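You operate a simulated robot arm through the tools that you are given. There is no shell and no other tool. Be economical: measure what you need, move in short steps, check, and stop when the job is done.

You run a simulated robot arm. Do the job below in one go: nothing can be reset, and whatever is moved stays where it is left.

TASK
Shut the feeder down: feed to 0, switch off, air shut, lock and try.
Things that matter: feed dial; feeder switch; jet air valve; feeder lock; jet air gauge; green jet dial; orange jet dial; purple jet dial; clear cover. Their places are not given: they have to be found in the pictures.

The check looks at the end state, three seconds after you hand in, the way a careful person would. Anything else that was tipped, shoved, dropped, spilled or broken makes it a failure.

THE ROBOT
A 7-joint arm with a two-finger parallel gripper, fixed in place. Base frame: the origin is at the foot of the arm, x ahead of it, y to its left, z up. Readings come in m, degrees, newtons and seconds.
With the tool pointing down near the work surface it reaches from about 0.3 to 0.7 m from the base axis. Its first joint turns from -66.0 to 66.0 degrees. Payload 1.57 kg.
Tool frame: the origin (TCP) lies between the finger pads and is the grasp point; the fingertips stand 0.03 m ahead of it; z points along the fingers, y is the line along which they close. Largest opening 0.11 m; finger width 0.024, thickness 0.012; the body of the gripper, 0.048 by 0.112 m, starts 0.078 m behind the TCP.
Orientation is that of the tool frame in the base frame, as [roll, pitch, yaw] about the fixed x, y, z axes, in that order (R = Rz(yaw) Ry(pitch) Rx(roll)). With the fingers straight down and closing along the base's y, the tool's x points along the base's -x, its y along +y and its z along -z.

THE INTERFACE
- The arm moves only by the tool servo_tool. Its argument "rows" is a list of rows, each an object of numbers (a shift or turn left out is 0, a gripper value left out holds the last): "grip": the finger opening in m, from 0 to 0.11; "x", "y", "z": the shift along the tool's x, y, z in m; "wx", "wy", "wz": the turn, a rotation vector about the tool's x, y, z in degrees. In form: [{"grip": .., "x": .., "y": .., "z": .., "wx": .., "wy": .., "wz": ..}, ...]. A call has 1 to 20 rows; each row shifts and turns the commanded pose from where the row before left it, along the tool's axes as they then stand. Each row takes 0.2 s and may step no farther than 0.05 m and 8.6 degrees from the row before; otherwise, or with a gripper value out of range, the whole call is refused. A pose out of reach is approached as far as the arm can. The call stops where the force on the tool passes 40 N (or 10 N more than at its start, if that is more) or the arm is blocked; 0.2 s more then pass. Each finger travels about 0.108 m/s and halts on what it meets, pressing with about 37 N; the grip force reading is that of the motor and also rises with nothing between the fingers. The clock runs only during rows and for 0.2 s after the last one: add rows that do not move to give the fingers time. The reply holds the time, the measured pose of the TCP, the force on the tool along the base axes, the opening and the grip force, in the units named above and with some noise.
- Cameras (640 x 400 px; columns grow to the right, rows downward): "scene" is fixed at [0.1696, -0.3861, 1.4054]; the picture's right is [0.74, -0.68, 0.00], its down [-0.42, -0.46, -0.79] and it looks along [0.53, 0.58, -0.62] (base axes); focal length 232 px, centre (320, 200). "wrist" rides on the gripper at [0.07, 0.016, -0.141] in the tool frame; the picture's right is [-0.23, 0.97, 0.00], its down [-0.86, -0.20, -0.48] and it looks along [-0.47, -0.11, 0.88] (tool axes); focal length 222 px, centre (320, 200).
- capture(camera): a new picture of that camera. It takes no simulated time.
- pixel_to_xyz(camera, pixels): for up to 12 pixels [column, row] of the newest picture of that camera ("zoom" is the newest enlarged one), the place [x, y, z] in the base frame of the surface seen there, good to about 0.002 m, but the place of the scene camera against the robot may be out by one fixed shift of up to 0.018 m in any direction. It takes no simulated time.
- close_up(camera, box): a new picture of the part [left, top, right, bottom] of that camera's present view, enlarged. It takes no simulated time.
- hand_in(): hands the job in; it is judged then, once.

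Keep the steps short. Do not move on a guess: measure, check each grasp and each placing, and mend mistakes. In all there are 80 turns and 34 pictures (those below and enlarged ones count). Leave the gripper open and the arm clear of the work at the hand-in unless told otherwise, and finish with a single line.

The tools are called after "Call:" as a command line: name --argument value ..., lists and objects as JSON in quotes. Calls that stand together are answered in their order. servo_tool: Moves the arm, as the interface text tells. Its arguments: {"type":"object","properties":{"rows":{"type":"array"}},"required":["rows"]} The other tools are called the same way: capture (camera) takes a picture; pixel_to_xyz (camera, pixels) gives the place of the surface under pixels of a picture; close_up (camera, box) takes an enlarged picture of a part of a camera's view; hand_in () hands the job in.

At the start:

```text
clock: 0.0
ee_pos: [0.424, -0.1857, 1.1823]
orientation: [-180.0, 0.1, 180.0]
contact_force: [0.0, 0.0, 0.1]
opening: 0.1099
finger_force: 0.0
```

scene: 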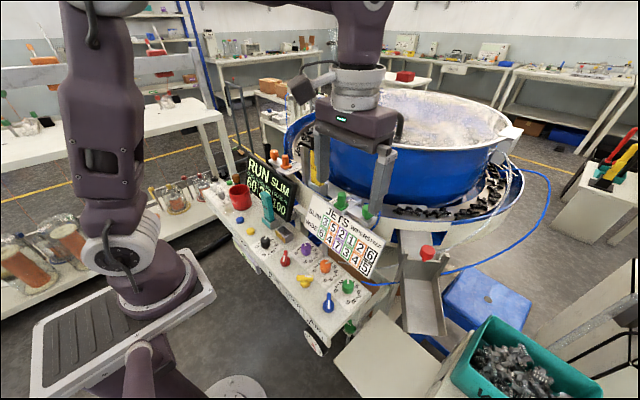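
wrist: 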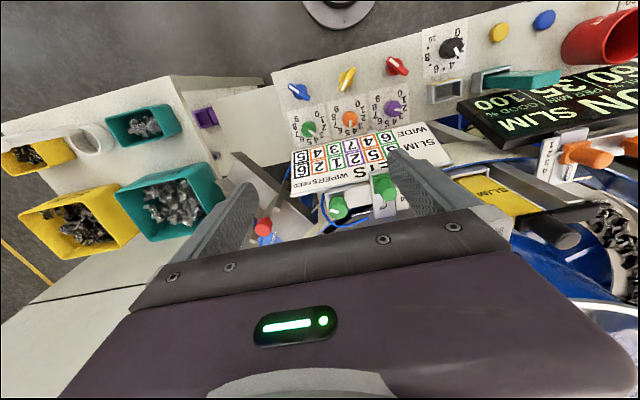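

I see a control panel at about scene (200-380, 180-340). I'll enlarge it to read the labels.

Call:
close_up --camera "scene" --box '[200, 140, 400, 265]'

Call:
close_up --camera "scene" --box '[240, 220, 400, 360]'

Call:
close_up --camera "wrist" --box '[260, 0, 640, 237]'

```text
3.20 times, centred on (300, 202) of scene
```

zoom: 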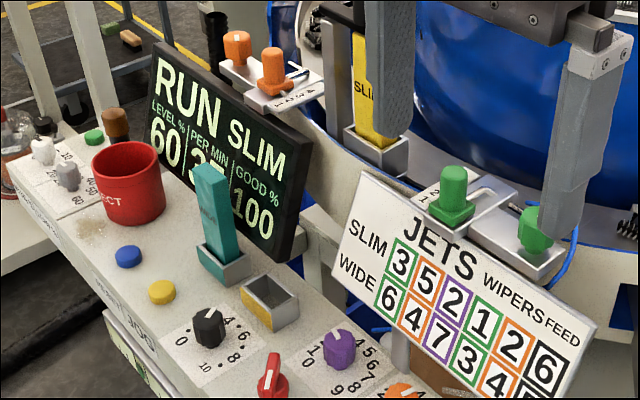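

```text
2.86 times, centred on (320, 290) of scene
```

zoom: 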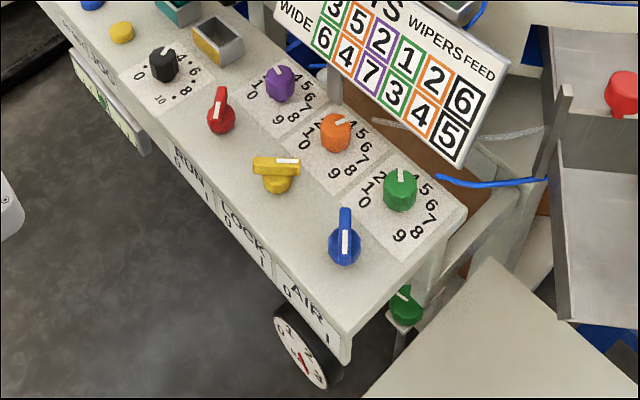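

```text
1.68 times, centred on (450, 118) of wrist
```

zoom: 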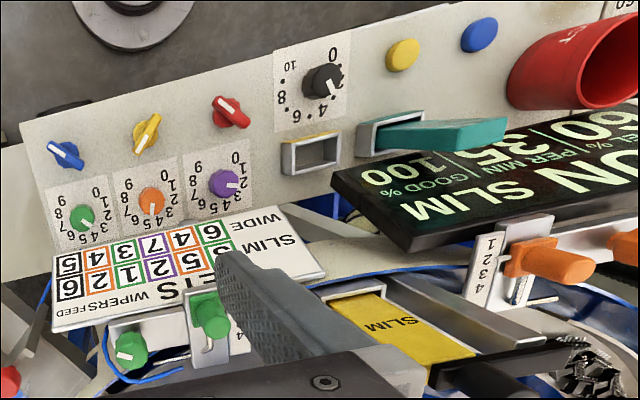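

The panel has a black dial (feed?), red RUN, yellow LOCK and blue AIR knobs, a gauge below, and a green knob low on the right. I'll zoom further for the labels.

Call:
close_up --camera "scene" --box '[290, 270, 370, 360]'

Call:
close_up --camera "scene" --box '[230, 215, 330, 290]'

Call:
close_up --camera "wrist" --box '[270, 20, 480, 150]'

```text
4.44 times, centred on (330, 315) of scene
```

zoom: 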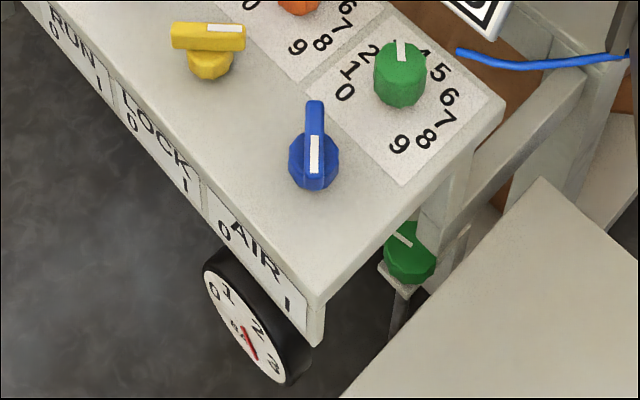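

```text
5.33 times, centred on (280, 252) of scene
```

zoom: 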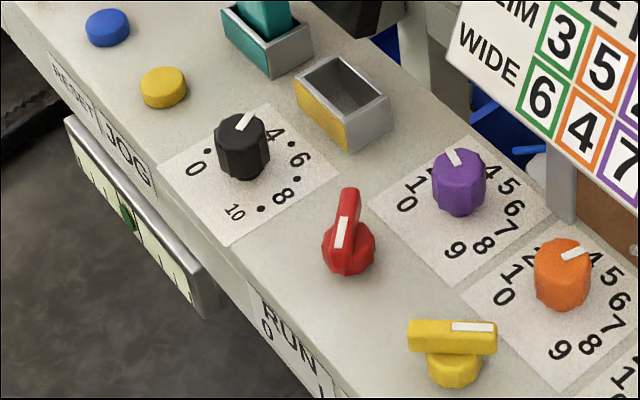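

```text
3.05 times, centred on (375, 85) of wrist
```

zoom: 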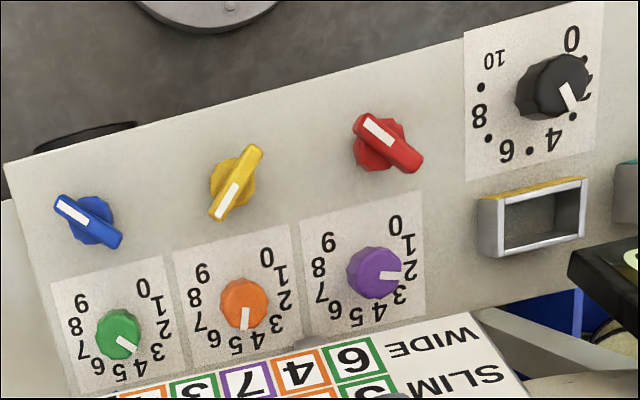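

Knobs: white marks on red and blue point front-right (the "1" side), yellow points elsewhere. Measure places with both cameras (full-view wrist picture pixels first).

Call:
pixel_to_xyz --camera "zoom" --pixels '[[378, 130], [412, 162], [246, 160], [224, 208], [70, 210], [110, 240], [570, 95], [545, 85], [125, 345], [330, 190], [30, 190], [440, 120]]'

Call:
pixel_to_xyz --camera "wrist" --pixels '[[450, 47], [397, 66], [347, 79], [298, 91], [499, 33], [543, 19], [395, 106], [348, 119], [310, 129], [205, 116], [520, 76], [445, 92]]'

Call:
pixel_to_xyz --camera "scene" --pixels '[[276, 240], [285, 257], [304, 279], [328, 301], [265, 242], [305, 248], [325, 265], [348, 285], [341, 330], [317, 342], [250, 231], [239, 219]]'

```text
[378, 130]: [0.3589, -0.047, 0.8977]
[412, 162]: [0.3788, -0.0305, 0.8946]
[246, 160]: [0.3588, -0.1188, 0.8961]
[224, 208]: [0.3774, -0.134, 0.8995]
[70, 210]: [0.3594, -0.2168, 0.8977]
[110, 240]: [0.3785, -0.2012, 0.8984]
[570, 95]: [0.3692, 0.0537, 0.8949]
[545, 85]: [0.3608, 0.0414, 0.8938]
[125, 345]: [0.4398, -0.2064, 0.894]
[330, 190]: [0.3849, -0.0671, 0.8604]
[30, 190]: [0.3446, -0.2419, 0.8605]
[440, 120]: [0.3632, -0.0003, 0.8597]
```

```text
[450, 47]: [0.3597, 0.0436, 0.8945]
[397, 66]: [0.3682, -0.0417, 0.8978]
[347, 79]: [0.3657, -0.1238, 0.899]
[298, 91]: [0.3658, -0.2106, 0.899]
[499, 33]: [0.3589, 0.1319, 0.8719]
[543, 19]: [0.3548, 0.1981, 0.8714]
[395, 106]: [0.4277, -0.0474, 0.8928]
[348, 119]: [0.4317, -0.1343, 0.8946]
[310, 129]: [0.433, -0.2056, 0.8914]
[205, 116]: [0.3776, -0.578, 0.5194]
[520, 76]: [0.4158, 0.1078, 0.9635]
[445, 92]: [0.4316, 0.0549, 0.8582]
```

```text
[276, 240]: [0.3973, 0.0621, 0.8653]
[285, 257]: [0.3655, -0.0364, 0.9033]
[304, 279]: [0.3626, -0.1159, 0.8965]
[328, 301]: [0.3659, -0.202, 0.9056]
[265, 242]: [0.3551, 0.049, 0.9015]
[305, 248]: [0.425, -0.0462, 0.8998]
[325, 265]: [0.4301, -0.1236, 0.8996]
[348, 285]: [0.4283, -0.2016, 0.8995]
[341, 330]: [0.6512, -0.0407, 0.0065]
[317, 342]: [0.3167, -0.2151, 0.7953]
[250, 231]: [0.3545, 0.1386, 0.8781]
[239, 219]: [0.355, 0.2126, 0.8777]
```

Panel top is z≈0.860, knob tops ≈0.899; red (0.369,-0.039), yellow (0.368,-0.126), blue (0.369,-0.209), feed dial (~0.36,0.045). I'll bring the wrist camera nearer for a clear look, staying well above the panel.

Call:
servo_tool --rows '[{"x": 0.03, "y": 0.025, "z": 0.02}, {"x": 0.03, "y": 0.025, "z": 0.03}, {"x": 0.03, "y": 0.025, "z": 0.03}, {"x": 0.03, "y": 0.02, "z": 0.03}, {}, {}]'

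Call:
capture --camera "wrist"

```text
clock: 1.4
ee_pos: [0.3044, -0.0899, 1.0715]
orientation: [180.0, -0.1, -179.9]
contact_force: [0.1, 0.3, 0.1]
opening: 0.1101
finger_force: 0.0
```

```text
25 pictures are left
```

wrist: 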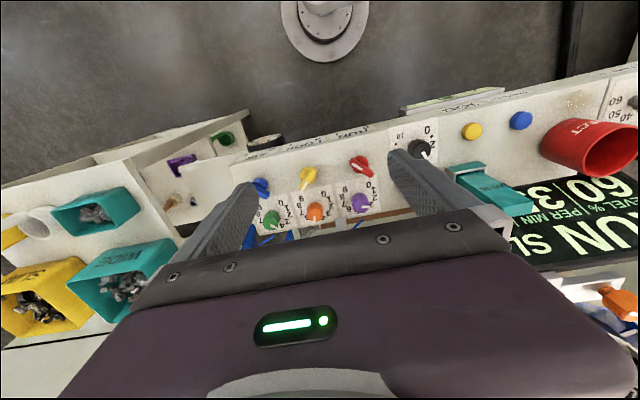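

The green knob low right is at wrist (225,138), the gauge edge at (265,143). Zoom on both areas.

Call:
close_up --camera "wrist" --box '[160, 110, 320, 210]'

Call:
pixel_to_xyz --camera "wrist" --pixels '[[225, 138], [265, 143], [190, 160], [305, 178], [313, 170], [360, 163], [261, 187], [420, 148], [472, 131], [521, 120], [240, 145], [177, 165]]'

Call:
close_up --camera "wrist" --box '[330, 80, 540, 211]'

```text
4.00 times, centred on (240, 160) of wrist
```

zoom: 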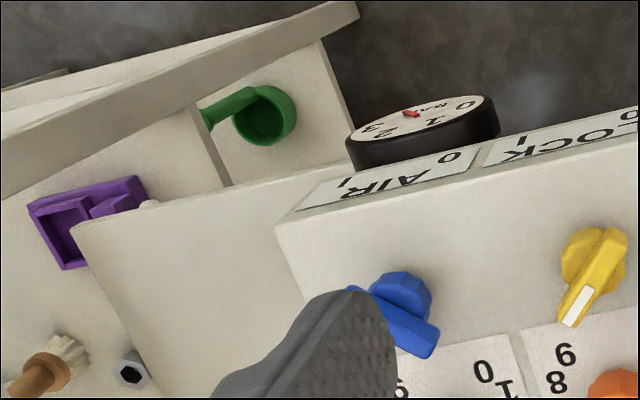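

```text
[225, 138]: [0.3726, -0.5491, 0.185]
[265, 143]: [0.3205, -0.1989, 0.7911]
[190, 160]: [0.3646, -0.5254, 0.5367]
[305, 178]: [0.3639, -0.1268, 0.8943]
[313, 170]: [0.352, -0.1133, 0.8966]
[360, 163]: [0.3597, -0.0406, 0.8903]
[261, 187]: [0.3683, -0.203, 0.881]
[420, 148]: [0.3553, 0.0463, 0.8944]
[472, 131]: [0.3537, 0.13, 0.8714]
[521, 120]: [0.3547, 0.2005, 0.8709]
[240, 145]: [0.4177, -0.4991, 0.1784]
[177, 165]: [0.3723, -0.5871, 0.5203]
```

```text
3.05 times, centred on (435, 146) of wrist
```

zoom: 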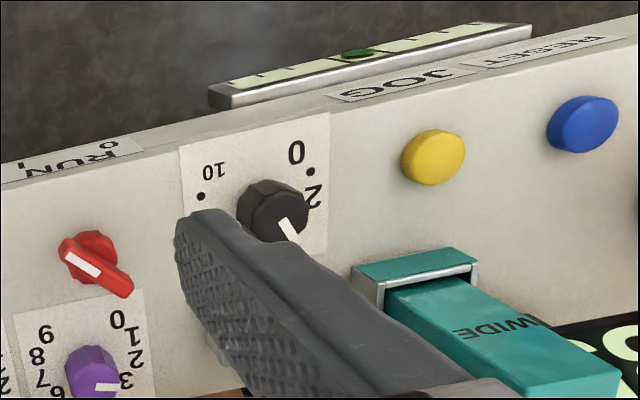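

The green item is just a scoop on a far shelf; blue is AIR, buttons are JOG (yellow) and RESET (blue). The feed dial stands at about 3. Next hover above the feed dial at z≈0.99 and look, TCP projects to the picture's centre.

Call:
servo_tool --rows '[{"x": -0.02, "y": 0.045, "z": 0.02}, {"x": -0.02, "y": 0.045, "z": 0.03}, {"x": -0.018, "y": 0.046, "z": 0.03}, {}, {}]'

Call:
capture --camera "wrist"

```text
refused: row 1 steps farther than a row can; nothing moved
```

```text
22 pictures are left
```

wrist: 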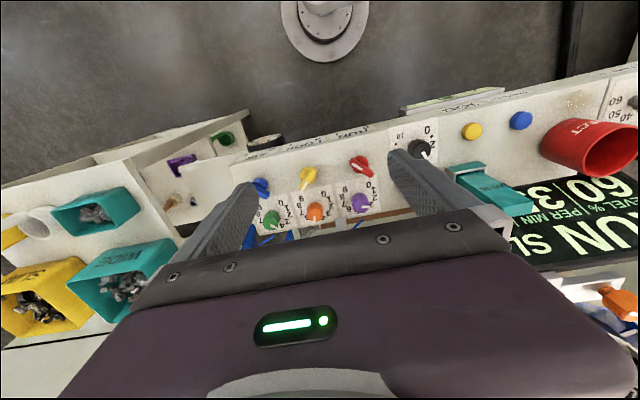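

The step was too long; splitting it up. Same target.

Call:
servo_tool --rows '[{"x": -0.012, "y": 0.027, "z": 0.016}, {"x": -0.012, "y": 0.027, "z": 0.016}, {"x": -0.012, "y": 0.027, "z": 0.016}, {"x": -0.012, "y": 0.027, "z": 0.016}, {"x": -0.01, "y": 0.028, "z": 0.016}, {}, {}]'

Call:
capture --camera "wrist"

Call:
pixel_to_xyz --camera "scene" --pixels '[[266, 193], [270, 198], [268, 222], [283, 237], [250, 160], [290, 192]]'

```text
clock: 3.0
ee_pos: [0.3613, 0.0449, 0.9913]
orientation: [-180.0, -0.1, 180.0]
contact_force: [0.2, 0.2, -0.4]
opening: 0.1099
finger_force: 0.0
```

```text
21 pictures are left
```

wrist: 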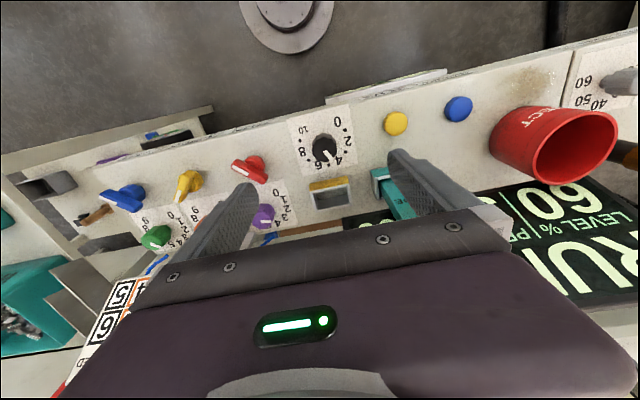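

```text
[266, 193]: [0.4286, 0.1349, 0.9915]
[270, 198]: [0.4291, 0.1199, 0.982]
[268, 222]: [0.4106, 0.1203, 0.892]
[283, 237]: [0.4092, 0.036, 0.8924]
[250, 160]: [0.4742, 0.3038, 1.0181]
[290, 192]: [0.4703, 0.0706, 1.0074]
```

Teal block top is z≈0.99 at (0.42,0.12), enough clear of the gripper body. Zoom on the dial to read its centre and pointer.

Call:
close_up --camera "wrist" --box '[280, 100, 376, 160]'

Call:
pixel_to_xyz --camera "zoom" --pixels '[[320, 300], [300, 320], [345, 350], [230, 320], [380, 310], [300, 250], [390, 140], [160, 200], [300, 290], [290, 380], [260, 320], [340, 300]]'

```text
6.67 times, centred on (328, 130) of wrist
```

zoom: 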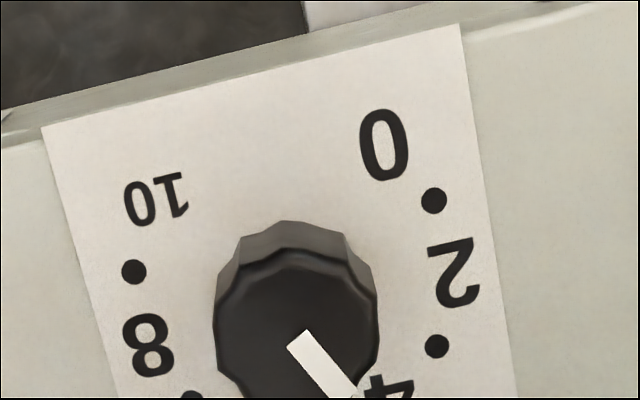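

```text
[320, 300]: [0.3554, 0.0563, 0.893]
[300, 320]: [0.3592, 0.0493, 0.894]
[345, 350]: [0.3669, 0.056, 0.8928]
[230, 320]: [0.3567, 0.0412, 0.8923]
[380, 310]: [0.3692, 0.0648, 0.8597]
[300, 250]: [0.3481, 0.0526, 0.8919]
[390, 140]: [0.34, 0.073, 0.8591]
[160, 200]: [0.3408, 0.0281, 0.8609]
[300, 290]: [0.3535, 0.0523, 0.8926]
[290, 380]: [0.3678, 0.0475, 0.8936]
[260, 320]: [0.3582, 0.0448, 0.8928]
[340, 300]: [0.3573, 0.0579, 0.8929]
```

The pointer stands near 3½–4; 0 is at (0.340,0.073), dial centre ≈(0.3615,0.0495). I'll lower to z≈0.905 with opening 0.06 and close gently on it.

Call:
servo_tool --rows '[{"grip": 0.06, "y": 0.0045, "z": 0.02}, {"z": 0.022}, {"z": 0.022}, {"z": 0.021}, {}, {}]'

Call:
servo_tool --rows '[{"grip": 0.03}, {"grip": 0.0}, {"grip": 0.0}, {"grip": 0.0}]'

```text
clock: 4.4
ee_pos: [0.3612, 0.0481, 0.9061]
orientation: [-180.0, 0.1, -180.0]
contact_force: [0.9, -0.5, 0.0]
opening: 0.0602
finger_force: 0.0
```

```text
clock: 5.4
ee_pos: [0.3626, 0.0491, 0.9072]
orientation: [180.0, -0.1, -179.9]
contact_force: [-0.8, 11.9, -4.8]
opening: 0.0276
finger_force: 38.7
```

Dial is held (opening 0.0276). Turn it 48° anticlockwise seen from above (negative wz).

Call:
servo_tool --rows '[{"y": 0.001, "wz": -6}, {"wz": -6}, {"wz": -6}, {"wz": -6}, {"wz": -6}, {"wz": -6}, {"wz": -6}, {"wz": -6}, {}]'

Call:
close_up --camera "scene" --box '[220, 140, 316, 260]'

```text
clock: 7.5
ee_pos: [0.3617, 0.0526, 0.9061]
orientation: [179.9, 0.0, -131.7]
contact_force: [-2.5, 7.0, -0.1]
opening: 0.0275
finger_force: 37.7
stopped in row 9: the force on the tool passed its limit (the readings are from after the stop); the commanded pose is now the measured one
```

```text
3.33 times, centred on (268, 200) of scene
```

zoom: 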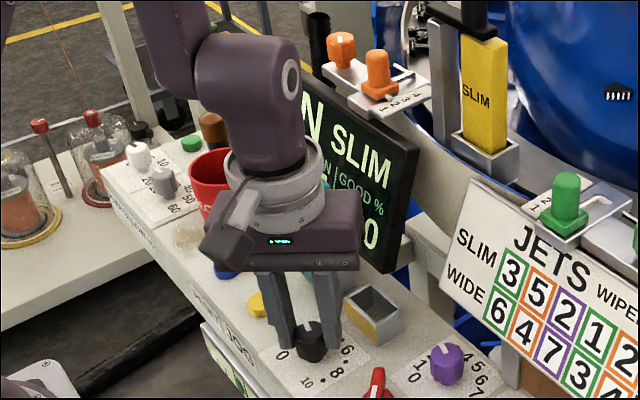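

The wrist turned 48° but force spiked at the end. Look at the dial before going on: open and view from wrist.

Call:
servo_tool --rows '[{"grip": 0.06}, {}, {}]'

Call:
close_up --camera "wrist" --box '[240, 120, 400, 220]'

```text
clock: 8.3
ee_pos: [0.3616, 0.0508, 0.906]
orientation: [179.9, -0.1, -131.7]
contact_force: [0.4, 0.1, -0.7]
opening: 0.0597
finger_force: 0.0
```

```text
4.00 times, centred on (320, 170) of wrist
```

zoom: 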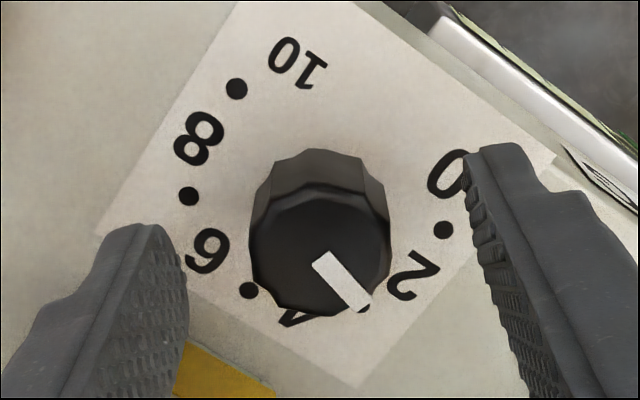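

The dial did turn: pointer is now parallel to the "2" direction (it was at 4). I'll unwind the open gripper by 48°, regrip and turn the remaining 54°.

Call:
servo_tool --rows '[{"wz": 8}, {"wz": 8}, {"wz": 8}, {"wz": 8}, {"wz": 8}, {"wz": 8}, {}, {}]'

Call:
servo_tool --rows '[{"grip": 0.03}, {"grip": 0.0}, {"grip": 0.0}, {"grip": 0.0}]'

Call:
servo_tool --rows '[{"wz": -6}, {"wz": -6}, {"wz": -6}, {"wz": -6}, {"wz": -6}, {"wz": -6}, {"wz": -6}, {"wz": -6}, {"wz": -6}]'

```text
clock: 10.1
ee_pos: [0.3617, 0.0509, 0.9068]
orientation: [-179.9, 0.0, -179.7]
contact_force: [0.5, 0.8, 0.5]
opening: 0.0601
finger_force: 0.0
```

```text
clock: 11.1
ee_pos: [0.3614, 0.0508, 0.9063]
orientation: [180.0, -0.2, -179.7]
contact_force: [3.5, -17.9, -0.6]
opening: 0.0268
finger_force: 37.9
```

```text
clock: 13.1
ee_pos: [0.361, 0.0513, 0.9058]
orientation: [179.8, -0.1, -125.5]
contact_force: [-7.3, 1.0, -18.9]
opening: 0.0267
finger_force: 37.3
```

Turned 54° without a block. Open and check the pointer.

Call:
servo_tool --rows '[{"grip": 0.06}, {}, {}]'

Call:
close_up --camera "wrist" --box '[240, 120, 400, 220]'

```text
clock: 13.9
ee_pos: [0.3621, 0.0517, 0.9062]
orientation: [179.8, -0.1, -125.8]
contact_force: [0.3, -0.1, 0.2]
opening: 0.06
finger_force: 0.1
```

```text
4.00 times, centred on (320, 170) of wrist
```

zoom: 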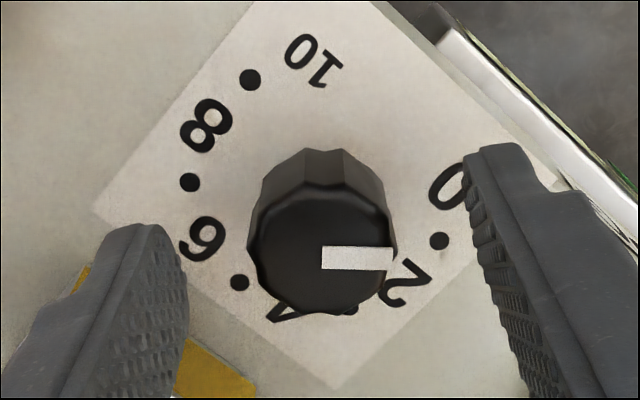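

The pointer now lies at ≈131° against 134-135° for the 0 mark: about 4° short. Regrip in place and turn 5° more.

Call:
servo_tool --rows '[{"grip": 0.03}, {"grip": 0.0}, {"grip": 0.0}, {"grip": 0.0}, {"wz": -2.5}, {"wz": -2.5}, {}, {"grip": 0.06}, {}, {}]'

Call:
close_up --camera "wrist" --box '[240, 120, 400, 220]'

```text
clock: 16.1
ee_pos: [0.3619, 0.0509, 0.9059]
orientation: [179.9, 0.1, -120.7]
contact_force: [-0.1, 0.9, 0.5]
opening: 0.06
finger_force: 0.1
```

```text
4.00 times, centred on (320, 170) of wrist
```

zoom: 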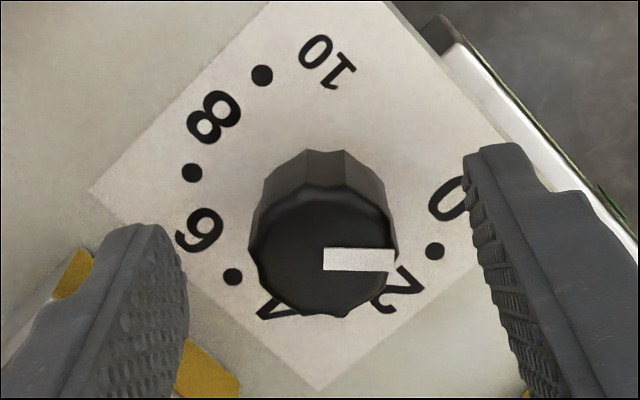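

Feed is at 0 now (pointer ≈136°). Next: lift 0.085, move toward the red switch and view it and the lock from above; also check the display.

Call:
servo_tool --rows '[{"z": -0.03}, {"z": -0.03}, {"z": -0.025}, {"wz": 7}, {"wz": 7}, {}, {}]'

Call:
close_up --camera "scene" --box '[220, 140, 380, 320]'

```text
clock: 17.7
ee_pos: [0.3623, 0.0509, 0.992]
orientation: [179.9, -0.1, -134.7]
contact_force: [0.3, 0.0, -0.6]
opening: 0.06
finger_force: 0.2
```

```text
2.22 times, centred on (300, 230) of scene
```

zoom: 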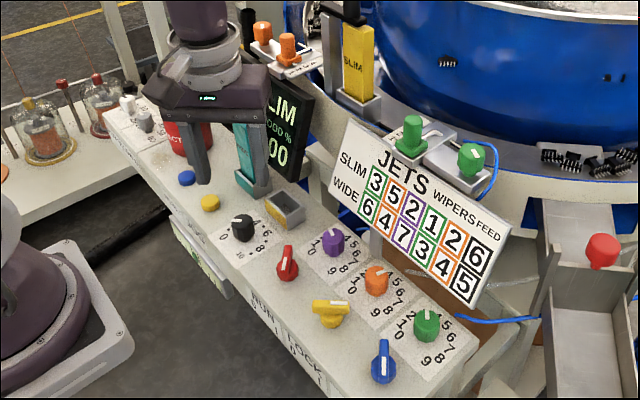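

Move over the red switch (0.369,-0.039) at z≈0.99, gripper already turned to close across its bar, and look.

Call:
servo_tool --rows '[{"x": 0.015, "y": -0.017}, {"x": 0.015, "y": -0.017}, {"x": 0.015, "y": -0.017}, {"x": 0.0142, "y": -0.017}, {}, {}]'

Call:
close_up --camera "wrist" --box '[200, 60, 440, 210]'

Call:
pixel_to_xyz --camera "zoom" --pixels '[[320, 200], [300, 200], [340, 200], [320, 180], [320, 220], [100, 200]]'

```text
clock: 19.1
ee_pos: [0.3676, -0.0398, 0.9921]
orientation: [179.9, 0.0, -134.8]
contact_force: [-0.2, -0.4, 0.1]
opening: 0.0602
finger_force: 0.1
```

```text
2.67 times, centred on (320, 135) of wrist
```

zoom: 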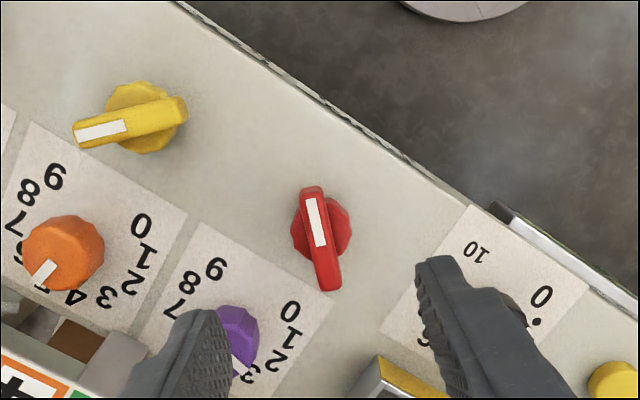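

```text
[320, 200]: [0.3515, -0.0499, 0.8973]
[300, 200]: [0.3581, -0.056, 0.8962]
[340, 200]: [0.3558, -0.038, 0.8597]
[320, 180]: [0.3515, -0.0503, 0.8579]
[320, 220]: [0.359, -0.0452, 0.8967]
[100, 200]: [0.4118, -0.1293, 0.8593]
```

The red bar's white half points 225° (front-right), the yellow one 315°. Measure red bar centre, yellow bar, and the JETS sign's nearest edge.

Call:
pixel_to_xyz --camera "zoom" --pixels '[[312, 194], [329, 282], [321, 238], [315, 240], [327, 236], [82, 136], [182, 105], [130, 120], [20, 380], [60, 380]]'

Call:
pixel_to_xyz --camera "scene" --pixels '[[307, 212], [330, 195], [340, 250], [306, 205]]'

```text
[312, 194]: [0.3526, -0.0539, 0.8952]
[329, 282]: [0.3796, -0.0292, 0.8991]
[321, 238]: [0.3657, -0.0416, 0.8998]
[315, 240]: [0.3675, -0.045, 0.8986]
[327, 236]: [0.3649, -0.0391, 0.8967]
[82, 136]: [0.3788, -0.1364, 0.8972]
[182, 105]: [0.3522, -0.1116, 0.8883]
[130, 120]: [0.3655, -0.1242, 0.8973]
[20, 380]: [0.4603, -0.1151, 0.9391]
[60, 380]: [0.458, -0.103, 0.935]
```

```text
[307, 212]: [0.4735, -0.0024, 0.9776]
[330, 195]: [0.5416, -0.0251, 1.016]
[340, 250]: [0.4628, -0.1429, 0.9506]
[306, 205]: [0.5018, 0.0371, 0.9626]
```

Red centre ≈(0.366,-0.0415), top 0.898. Lower to TCP z≈0.909 and close across the bar.

Call:
servo_tool --rows '[{"x": 0.0023, "z": 0.02}, {"z": 0.022}, {"z": 0.022}, {"z": 0.019}, {}, {}]'

Call:
servo_tool --rows '[{"grip": 0.03}, {"grip": 0.0}, {"grip": 0.0}, {"grip": 0.0}]'

```text
clock: 20.5
ee_pos: [0.3669, -0.0405, 0.9088]
orientation: [179.9, 0.0, -134.7]
contact_force: [-0.7, 0.4, -0.1]
opening: 0.0602
finger_force: 0.0
```

```text
clock: 21.5
ee_pos: [0.3648, -0.04, 0.907]
orientation: [180.0, -0.2, -134.7]
contact_force: [-7.9, 10.9, -0.8]
opening: 0.0255
finger_force: 37.2
```

It holds the round body (0.0255). Try 24° anticlockwise (toward the pose the yellow knob has) and watch.

Call:
servo_tool --rows '[{"wz": -6}, {"wz": -6}, {"wz": -6}, {"wz": -6}]'

Call:
close_up --camera "wrist" --box '[240, 120, 400, 220]'

```text
clock: 22.5
ee_pos: [0.3661, -0.0399, 0.9076]
orientation: [179.9, 0.0, -110.6]
contact_force: [-10.9, 16.1, 3.6]
opening: 0.0256
finger_force: 36.8
```

```text
4.00 times, centred on (320, 170) of wrist
```

zoom: 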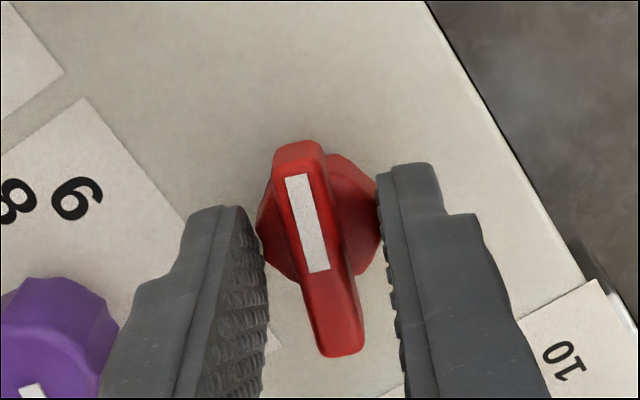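

The bar follows (now ≈249°), no stop that way. Continue anticlockwise.

Call:
servo_tool --rows '[{"wz": -6}, {"wz": -6}, {"wz": -6}, {"wz": -6}, {"wz": -6}, {"wz": -6}, {"wz": -6}, {"wz": -6}, {"wz": -6}, {"wz": -6}, {"wz": -6}]'

Call:
close_up --camera "wrist" --box '[240, 120, 400, 220]'

```text
clock: 24.9
ee_pos: [0.3658, -0.0393, 0.9083]
orientation: [179.9, 0.1, -44.6]
contact_force: [-10.7, 24.1, -8.4]
opening: 0.0256
finger_force: 37.1
```

```text
4.00 times, centred on (320, 170) of wrist
```

zoom: 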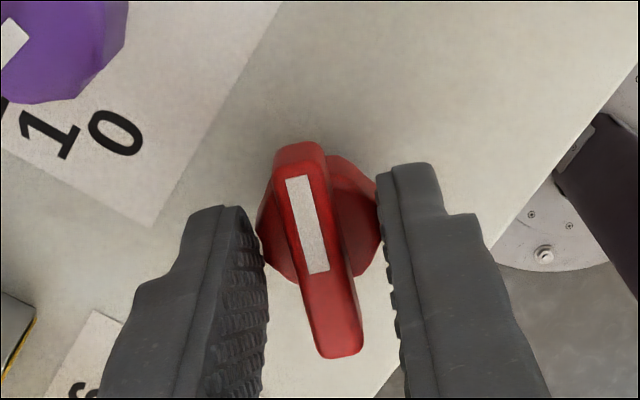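

Bar is now at ≈315°. Release, lift, unwind a bit, and check the display.

Call:
servo_tool --rows '[{"grip": 0.06}, {}, {"z": -0.03}, {"z": -0.03}, {"z": -0.03}, {"wz": 8}, {"wz": 8}, {"wz": 8}, {"wz": 8}, {"wz": 8}, {"wz": 8}, {"wz": 8}, {"wz": 8}, {"wz": 8}, {"wz": 8}, {"wz": 8}, {"wz": 8}, {}]'

Call:
close_up --camera "scene" --box '[220, 140, 380, 320]'

```text
clock: 28.7
ee_pos: [0.3672, -0.0406, 0.9981]
orientation: [179.9, 0.0, -140.7]
contact_force: [-0.2, -0.4, 0.2]
opening: 0.0601
finger_force: 0.0
```

```text
2.22 times, centred on (300, 230) of scene
```

zoom: 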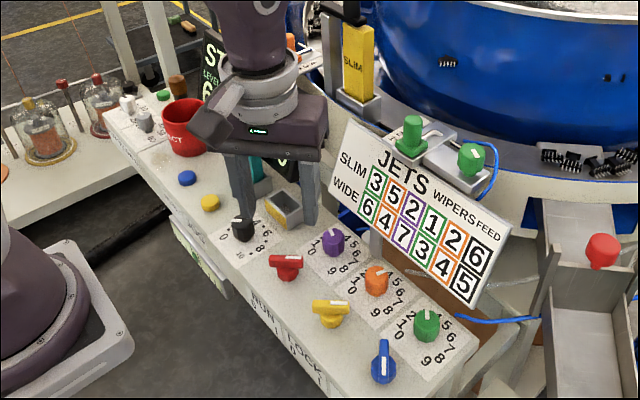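

Display now starts "ST…" (stop), so 315° is "0". Next the blue AIR valve: move above (0.366,-0.2075).

Call:
servo_tool --rows '[{"wz": -5.7}, {"x": 0.0238, "y": -0.0235}, {"x": 0.0238, "y": -0.0235}, {"x": 0.0238, "y": -0.0235}, {"x": 0.0238, "y": -0.0235}, {"x": 0.0238, "y": -0.0235}, {}, {}]'

Call:
close_up --camera "wrist" --box '[200, 60, 440, 210]'

Call:
close_up --camera "scene" --box '[220, 130, 320, 240]'

```text
clock: 30.5
ee_pos: [0.3652, -0.2076, 0.9982]
orientation: [179.9, 0.1, -135.0]
contact_force: [0.2, -0.9, 0.4]
opening: 0.0598
finger_force: 0.0
```

```text
2.67 times, centred on (320, 135) of wrist
```

zoom: 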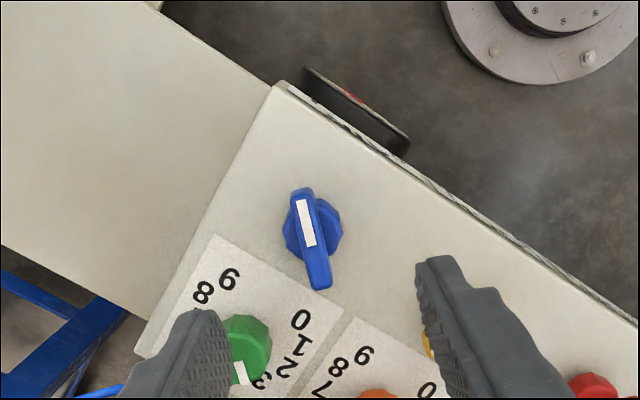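

```text
3.64 times, centred on (270, 185) of scene
```

zoom: 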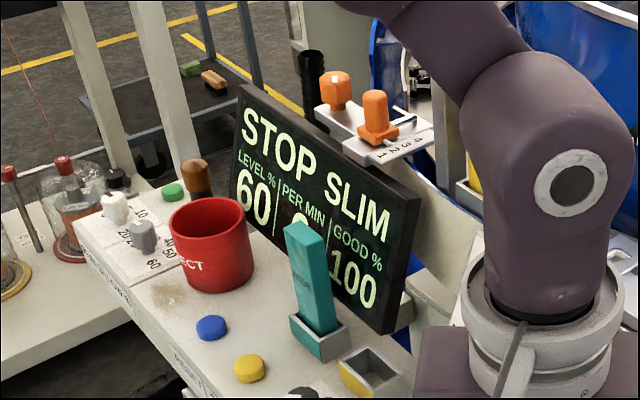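

Display reads STOP. The blue bar at zoom (310,238) is like the red one earlier; measure its centre to align.

Call:
close_up --camera "wrist" --box '[200, 60, 440, 210]'

Call:
pixel_to_xyz --camera "zoom" --pixels '[[303, 194], [319, 284], [311, 238], [313, 242]]'

```text
2.67 times, centred on (320, 135) of wrist
```

zoom: 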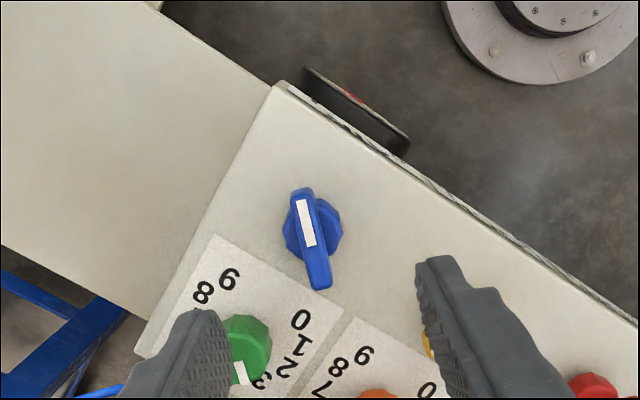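

```text
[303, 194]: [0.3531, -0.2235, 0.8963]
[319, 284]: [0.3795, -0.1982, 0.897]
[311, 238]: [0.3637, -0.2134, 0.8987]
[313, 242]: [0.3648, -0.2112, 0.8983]
```

Blue centre ≈(0.366,-0.209). Lower and close on it.

Call:
servo_tool --rows '[{"x": 0.0004, "y": -0.0016, "z": 0.022}, {"z": 0.023}, {"z": 0.023}, {"z": 0.0215}, {}, {}, {"grip": 0.03}, {"grip": 0.0}, {}, {}]'

```text
clock: 32.7
ee_pos: [0.3669, -0.2089, 0.9078]
orientation: [-180.0, 0.1, -135.0]
contact_force: [8.9, -10.2, -8.7]
opening: 0.0253
finger_force: 36.7
```

Held at 0.0253, as with red. Turn 90° anticlockwise, then release and lift.

Call:
servo_tool --rows '[{"wz": -6}, {"wz": -6}, {"wz": -6}, {"wz": -6}, {"wz": -6}, {"wz": -6}, {"wz": -6}, {"wz": -6}, {"wz": -6}, {"wz": -6}, {"wz": -6}, {"wz": -6}, {"wz": -6}, {"wz": -6}, {"wz": -6}, {}]'

```text
clock: 36.1
ee_pos: [0.3661, -0.2088, 0.908]
orientation: [179.9, 0.1, -45.0]
contact_force: [-2.1, -1.7, 4.2]
opening: 0.0259
finger_force: 37.2
```

Call:
servo_tool --rows '[{"grip": 0.06}, {}, {"z": -0.03}, {"z": -0.03}, {"z": -0.03}, {"wz": 8}, {"wz": 8}, {"wz": 8}, {"wz": 8}, {"wz": 8}, {"wz": 8}, {"wz": 8}, {"wz": 8}, {"wz": 8}, {"wz": 8}, {"wz": 8}, {"wz": 2}, {}]'

Call:
close_up --camera "scene" --box '[260, 230, 390, 365]'

```text
clock: 39.9
ee_pos: [0.3669, -0.2089, 0.997]
orientation: [179.9, 0.0, -135.0]
contact_force: [-0.4, 0.1, 0.2]
opening: 0.0601
finger_force: 0.0
```

```text
2.96 times, centred on (325, 298) of scene
```

zoom: 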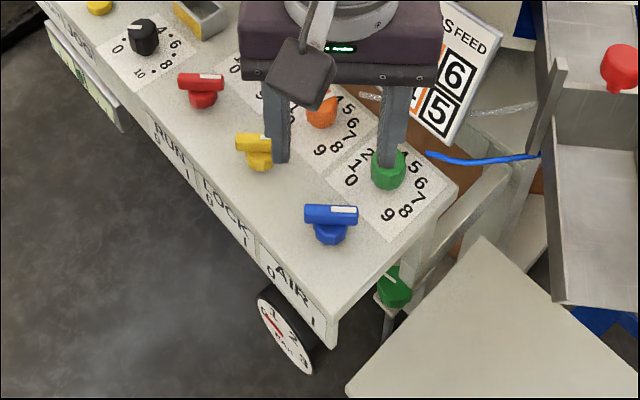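

Blue is at 315° (shut), and the gauge needle has fallen left. Now the lock: move above yellow (0.366,-0.1245), turning the gripper to the bar's cross direction.

Call:
servo_tool --rows '[{"x": -0.02, "y": 0.0202}, {"x": -0.02, "y": 0.0202}, {"x": -0.019, "y": 0.02}, {"wz": -7.5}, {"wz": -7.5}, {"wz": -7.5}, {"wz": -7.5}, {"wz": -7.5}, {"wz": -7.5}, {"wz": -7.5}, {"wz": -7.5}, {"wz": -7.5}, {"wz": -7.5}, {"wz": -7.5}, {"wz": -7.5}, {}]'

Call:
close_up --camera "wrist" --box '[200, 60, 440, 210]'

Call:
pixel_to_xyz --camera "zoom" --pixels '[[312, 194], [329, 282], [321, 238], [315, 240]]'

```text
clock: 43.3
ee_pos: [0.3647, -0.1249, 0.9989]
orientation: [179.8, 0.2, -44.8]
contact_force: [-0.5, -0.1, 0.1]
opening: 0.0601
finger_force: 0.0
```

```text
2.67 times, centred on (320, 135) of wrist
```

zoom: 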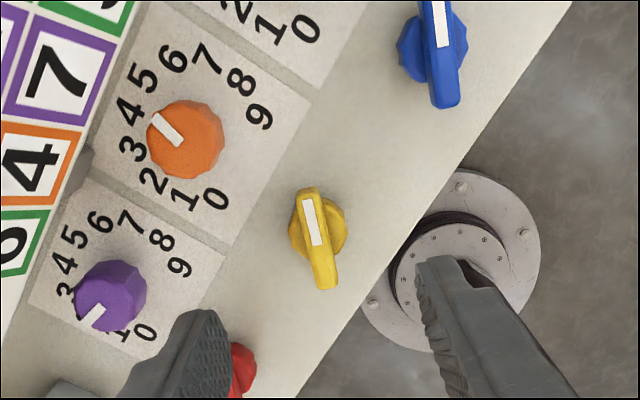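

```text
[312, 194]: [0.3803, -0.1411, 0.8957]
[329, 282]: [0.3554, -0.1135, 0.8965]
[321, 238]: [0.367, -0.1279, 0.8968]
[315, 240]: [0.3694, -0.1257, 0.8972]
```

Yellow centre ≈(0.3665,-0.1255). Lower, grip and turn 90° clockwise to 225° ("1").

Call:
servo_tool --rows '[{"x": 0.0017, "y": -0.0008, "z": 0.022}, {"z": 0.023}, {"z": 0.023}, {"z": 0.0225}, {}, {}, {"grip": 0.03}, {"grip": 0.0}, {}, {}]'

Call:
servo_tool --rows '[{"wz": 6}, {"wz": 6}, {"wz": 6}, {"wz": 6}, {"wz": 6}, {"wz": 6}, {"wz": 6}, {"wz": 6}, {"wz": 6}, {"wz": 6}, {"wz": 6}, {"wz": 6}, {"wz": 6}, {"wz": 6}, {"wz": 6}, {}]'

```text
clock: 45.5
ee_pos: [0.3675, -0.125, 0.9069]
orientation: [180.0, 0.1, -45.1]
contact_force: [-2.0, -2.5, -6.7]
opening: 0.0255
finger_force: 36.6
```

```text
clock: 48.9
ee_pos: [0.3653, -0.1252, 0.9087]
orientation: [179.7, -0.2, -135.0]
contact_force: [-22.8, -9.3, -18.2]
opening: 0.0256
finger_force: 37.0
```

Lock turned. Release, lift, and go above the red switch with the gripper turned for the try; then check pictures.

Call:
servo_tool --rows '[{"grip": 0.06}, {}, {"z": -0.03}, {"z": -0.03}, {"z": -0.03}, {"x": -0.02, "y": 0.02}, {"x": -0.02, "y": 0.02}, {"x": -0.02, "y": 0.0205}, {}, {}]'

Call:
servo_tool --rows '[{"wz": -7.5}, {"wz": -7.5}, {"wz": -7.5}, {"wz": -7.5}, {"wz": -7.5}, {"wz": -7.5}, {"wz": -7.5}, {"wz": -7.5}, {"wz": -7.5}, {"wz": -7.5}, {"wz": -7.5}, {"wz": -7.5}, {}]'

Call:
capture --camera "wrist"

Call:
close_up --camera "scene" --box '[200, 130, 390, 365]'

```text
clock: 51.1
ee_pos: [0.3658, -0.0389, 0.9996]
orientation: [179.9, 0.0, -135.0]
contact_force: [0.3, -0.4, 0.0]
opening: 0.0601
finger_force: 0.0
```

```text
clock: 53.9
ee_pos: [0.3664, -0.0403, 0.9982]
orientation: [179.9, 0.1, -44.9]
contact_force: [0.1, 0.4, -0.3]
opening: 0.0598
finger_force: 0.0
```

```text
5 pictures are left
```

wrist: 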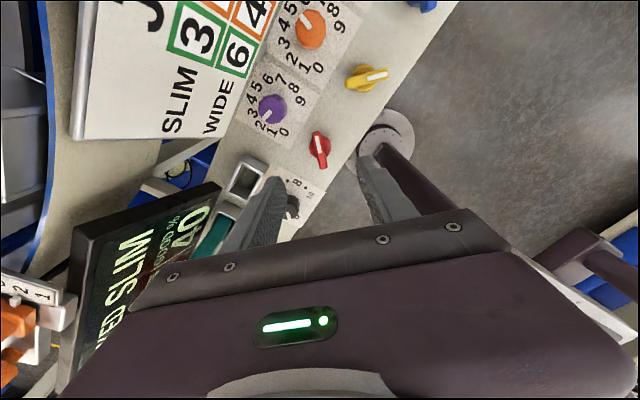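

```text
1.70 times, centred on (295, 248) of scene
```

zoom: 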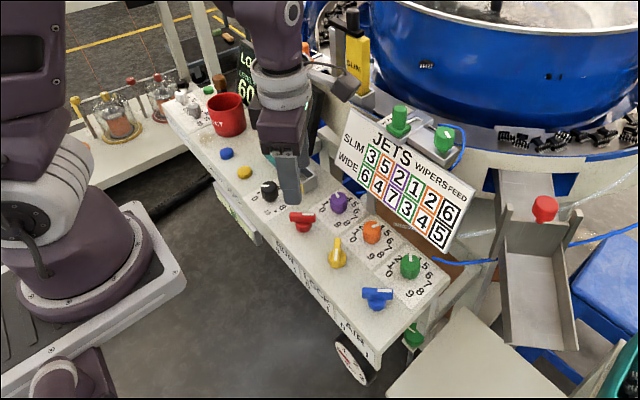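

Display reads "LO…KED" and the yellow mark points to 225°. Now try: grip the red switch and turn it to "1", check that the feeder stays locked.

Call:
servo_tool --rows '[{"z": 0.022}, {"z": 0.023}, {"z": 0.023}, {"z": 0.0215}, {}, {}, {"grip": 0.03}, {"grip": 0.0}, {}, {}]'

Call:
servo_tool --rows '[{"wz": 6}, {"wz": 6}, {"wz": 6}, {"wz": 6}, {"wz": 6}, {"wz": 6}, {"wz": 6}, {"wz": 6}, {"wz": 6}, {"wz": 6}, {"wz": 6}, {"wz": 6}, {"wz": 6}, {"wz": 6}, {"wz": 6}, {}, {}, {}]'

Call:
close_up --camera "scene" --box '[200, 130, 390, 365]'

```text
clock: 56.1
ee_pos: [0.3668, -0.0399, 0.9085]
orientation: [179.9, 0.1, -45.0]
contact_force: [0.6, -1.2, -7.3]
opening: 0.0254
finger_force: 37.2
```

```text
clock: 59.9
ee_pos: [0.3667, -0.0397, 0.908]
orientation: [179.7, -0.1, -135.1]
contact_force: [-14.7, -4.1, -22.2]
opening: 0.0254
finger_force: 37.1
```

```text
1.70 times, centred on (295, 248) of scene
```

zoom: 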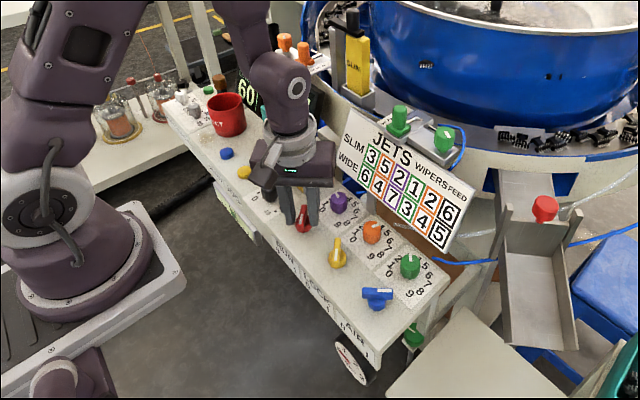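

Red was turned to "1" with the lock on; the display head is hidden but nothing moves in the bowl. Turn it back to "0", release and lift.

Call:
servo_tool --rows '[{"wz": -6}, {"wz": -6}, {"wz": -6}, {"wz": -6}, {"wz": -6}, {"wz": -6}, {"wz": -6}, {"wz": -6}, {"wz": -6}, {"wz": -6}, {"wz": -6}, {"wz": -6}, {"wz": -6}, {"wz": -6}, {"wz": -6}, {}]'

Call:
servo_tool --rows '[{"grip": 0.06}, {}, {"z": -0.03}, {"z": -0.03}, {"z": -0.03}, {"wz": 8}, {"wz": 8}, {"wz": 8}, {"wz": 8}, {"wz": 8}, {"wz": 8}, {"wz": 8}, {"wz": 8}, {"wz": 8}, {"wz": 8}, {"wz": 8}, {"wz": 8}, {}]'

```text
clock: 63.3
ee_pos: [0.3673, -0.0399, 0.9088]
orientation: [-179.9, 0.0, -44.9]
contact_force: [-8.8, -3.1, 12.5]
opening: 0.0256
finger_force: 36.8
```

```text
clock: 67.1
ee_pos: [0.3673, -0.0389, 0.9978]
orientation: [-179.9, 0.0, -141.2]
contact_force: [-0.6, 0.8, 0.8]
opening: 0.0598
finger_force: 0.0
```

Unwind fully, raise and move to the starting area so everything is visible.

Call:
servo_tool --rows '[{"wz": 7.8}, {"wz": 7.8}, {"wz": 7.8}, {"wz": 7.8}, {"wz": 7.6}, {"z": -0.04}, {"z": -0.04}, {"z": -0.04}, {"z": -0.04}, {"y": -0.04, "grip": 0.11}, {"y": -0.04}, {"y": -0.04}, {"y": -0.03}, {}, {}]'

Call:
close_up --camera "scene" --box '[210, 140, 370, 260]'

Call:
close_up --camera "scene" --box '[270, 230, 370, 360]'

```text
clock: 70.3
ee_pos: [0.3675, -0.1896, 1.1569]
orientation: [180.0, -0.1, -179.7]
contact_force: [-0.2, 0.1, 0.1]
opening: 0.1098
finger_force: 0.0
```

```text
3.33 times, centred on (290, 200) of scene
```

zoom: 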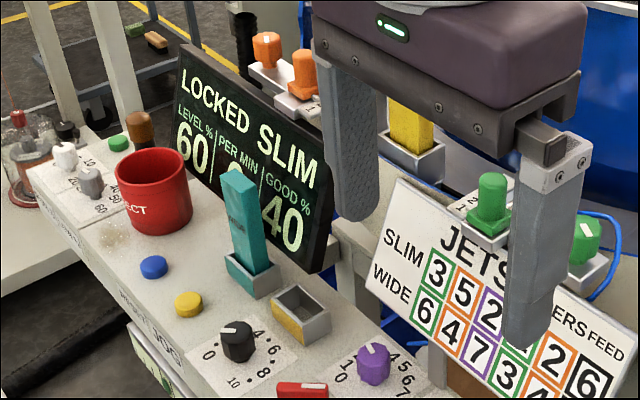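

```text
3.08 times, centred on (320, 295) of scene
```

zoom: 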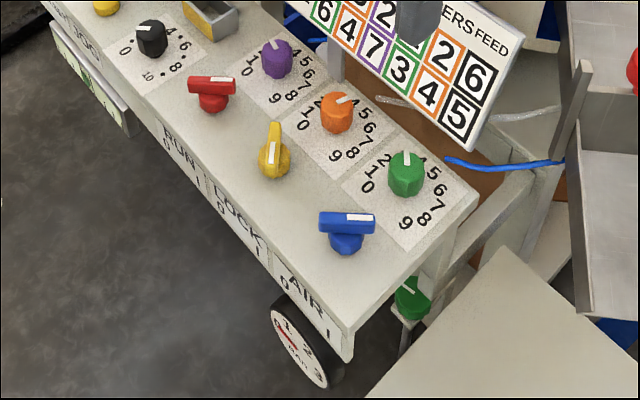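

Display: LOCKED; feed 0, red 0, blue 0, lock 1, jet dials unchanged. Check the gauge closely.

Call:
close_up --camera "scene" --box '[305, 315, 355, 365]'

```text
8.00 times, centred on (330, 340) of scene
```

zoom: 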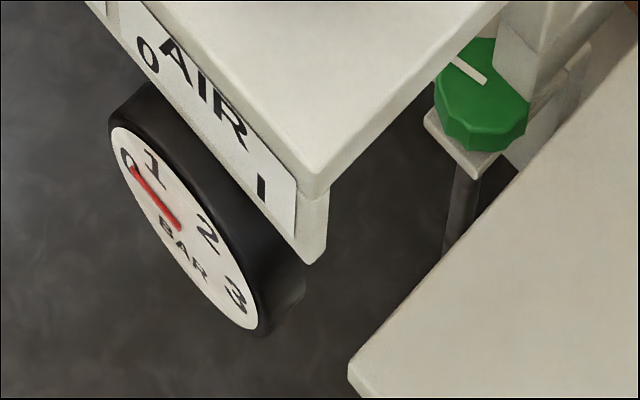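

The gauge needle is on 0 bar. Everything is in place, the gripper is open and the arm is clear, so I hand in.

Call:
hand_in

```text
The job is handed in.
```

Feeder shut down and handed in: feed dial at 0, switch off, air shut with the gauge on 0 bar, lock on; I tried the switch at 1 with the lock on and saw no movement in the bowl (display partly hidden then), turned it back to 0, and the display now reads LOCKED.
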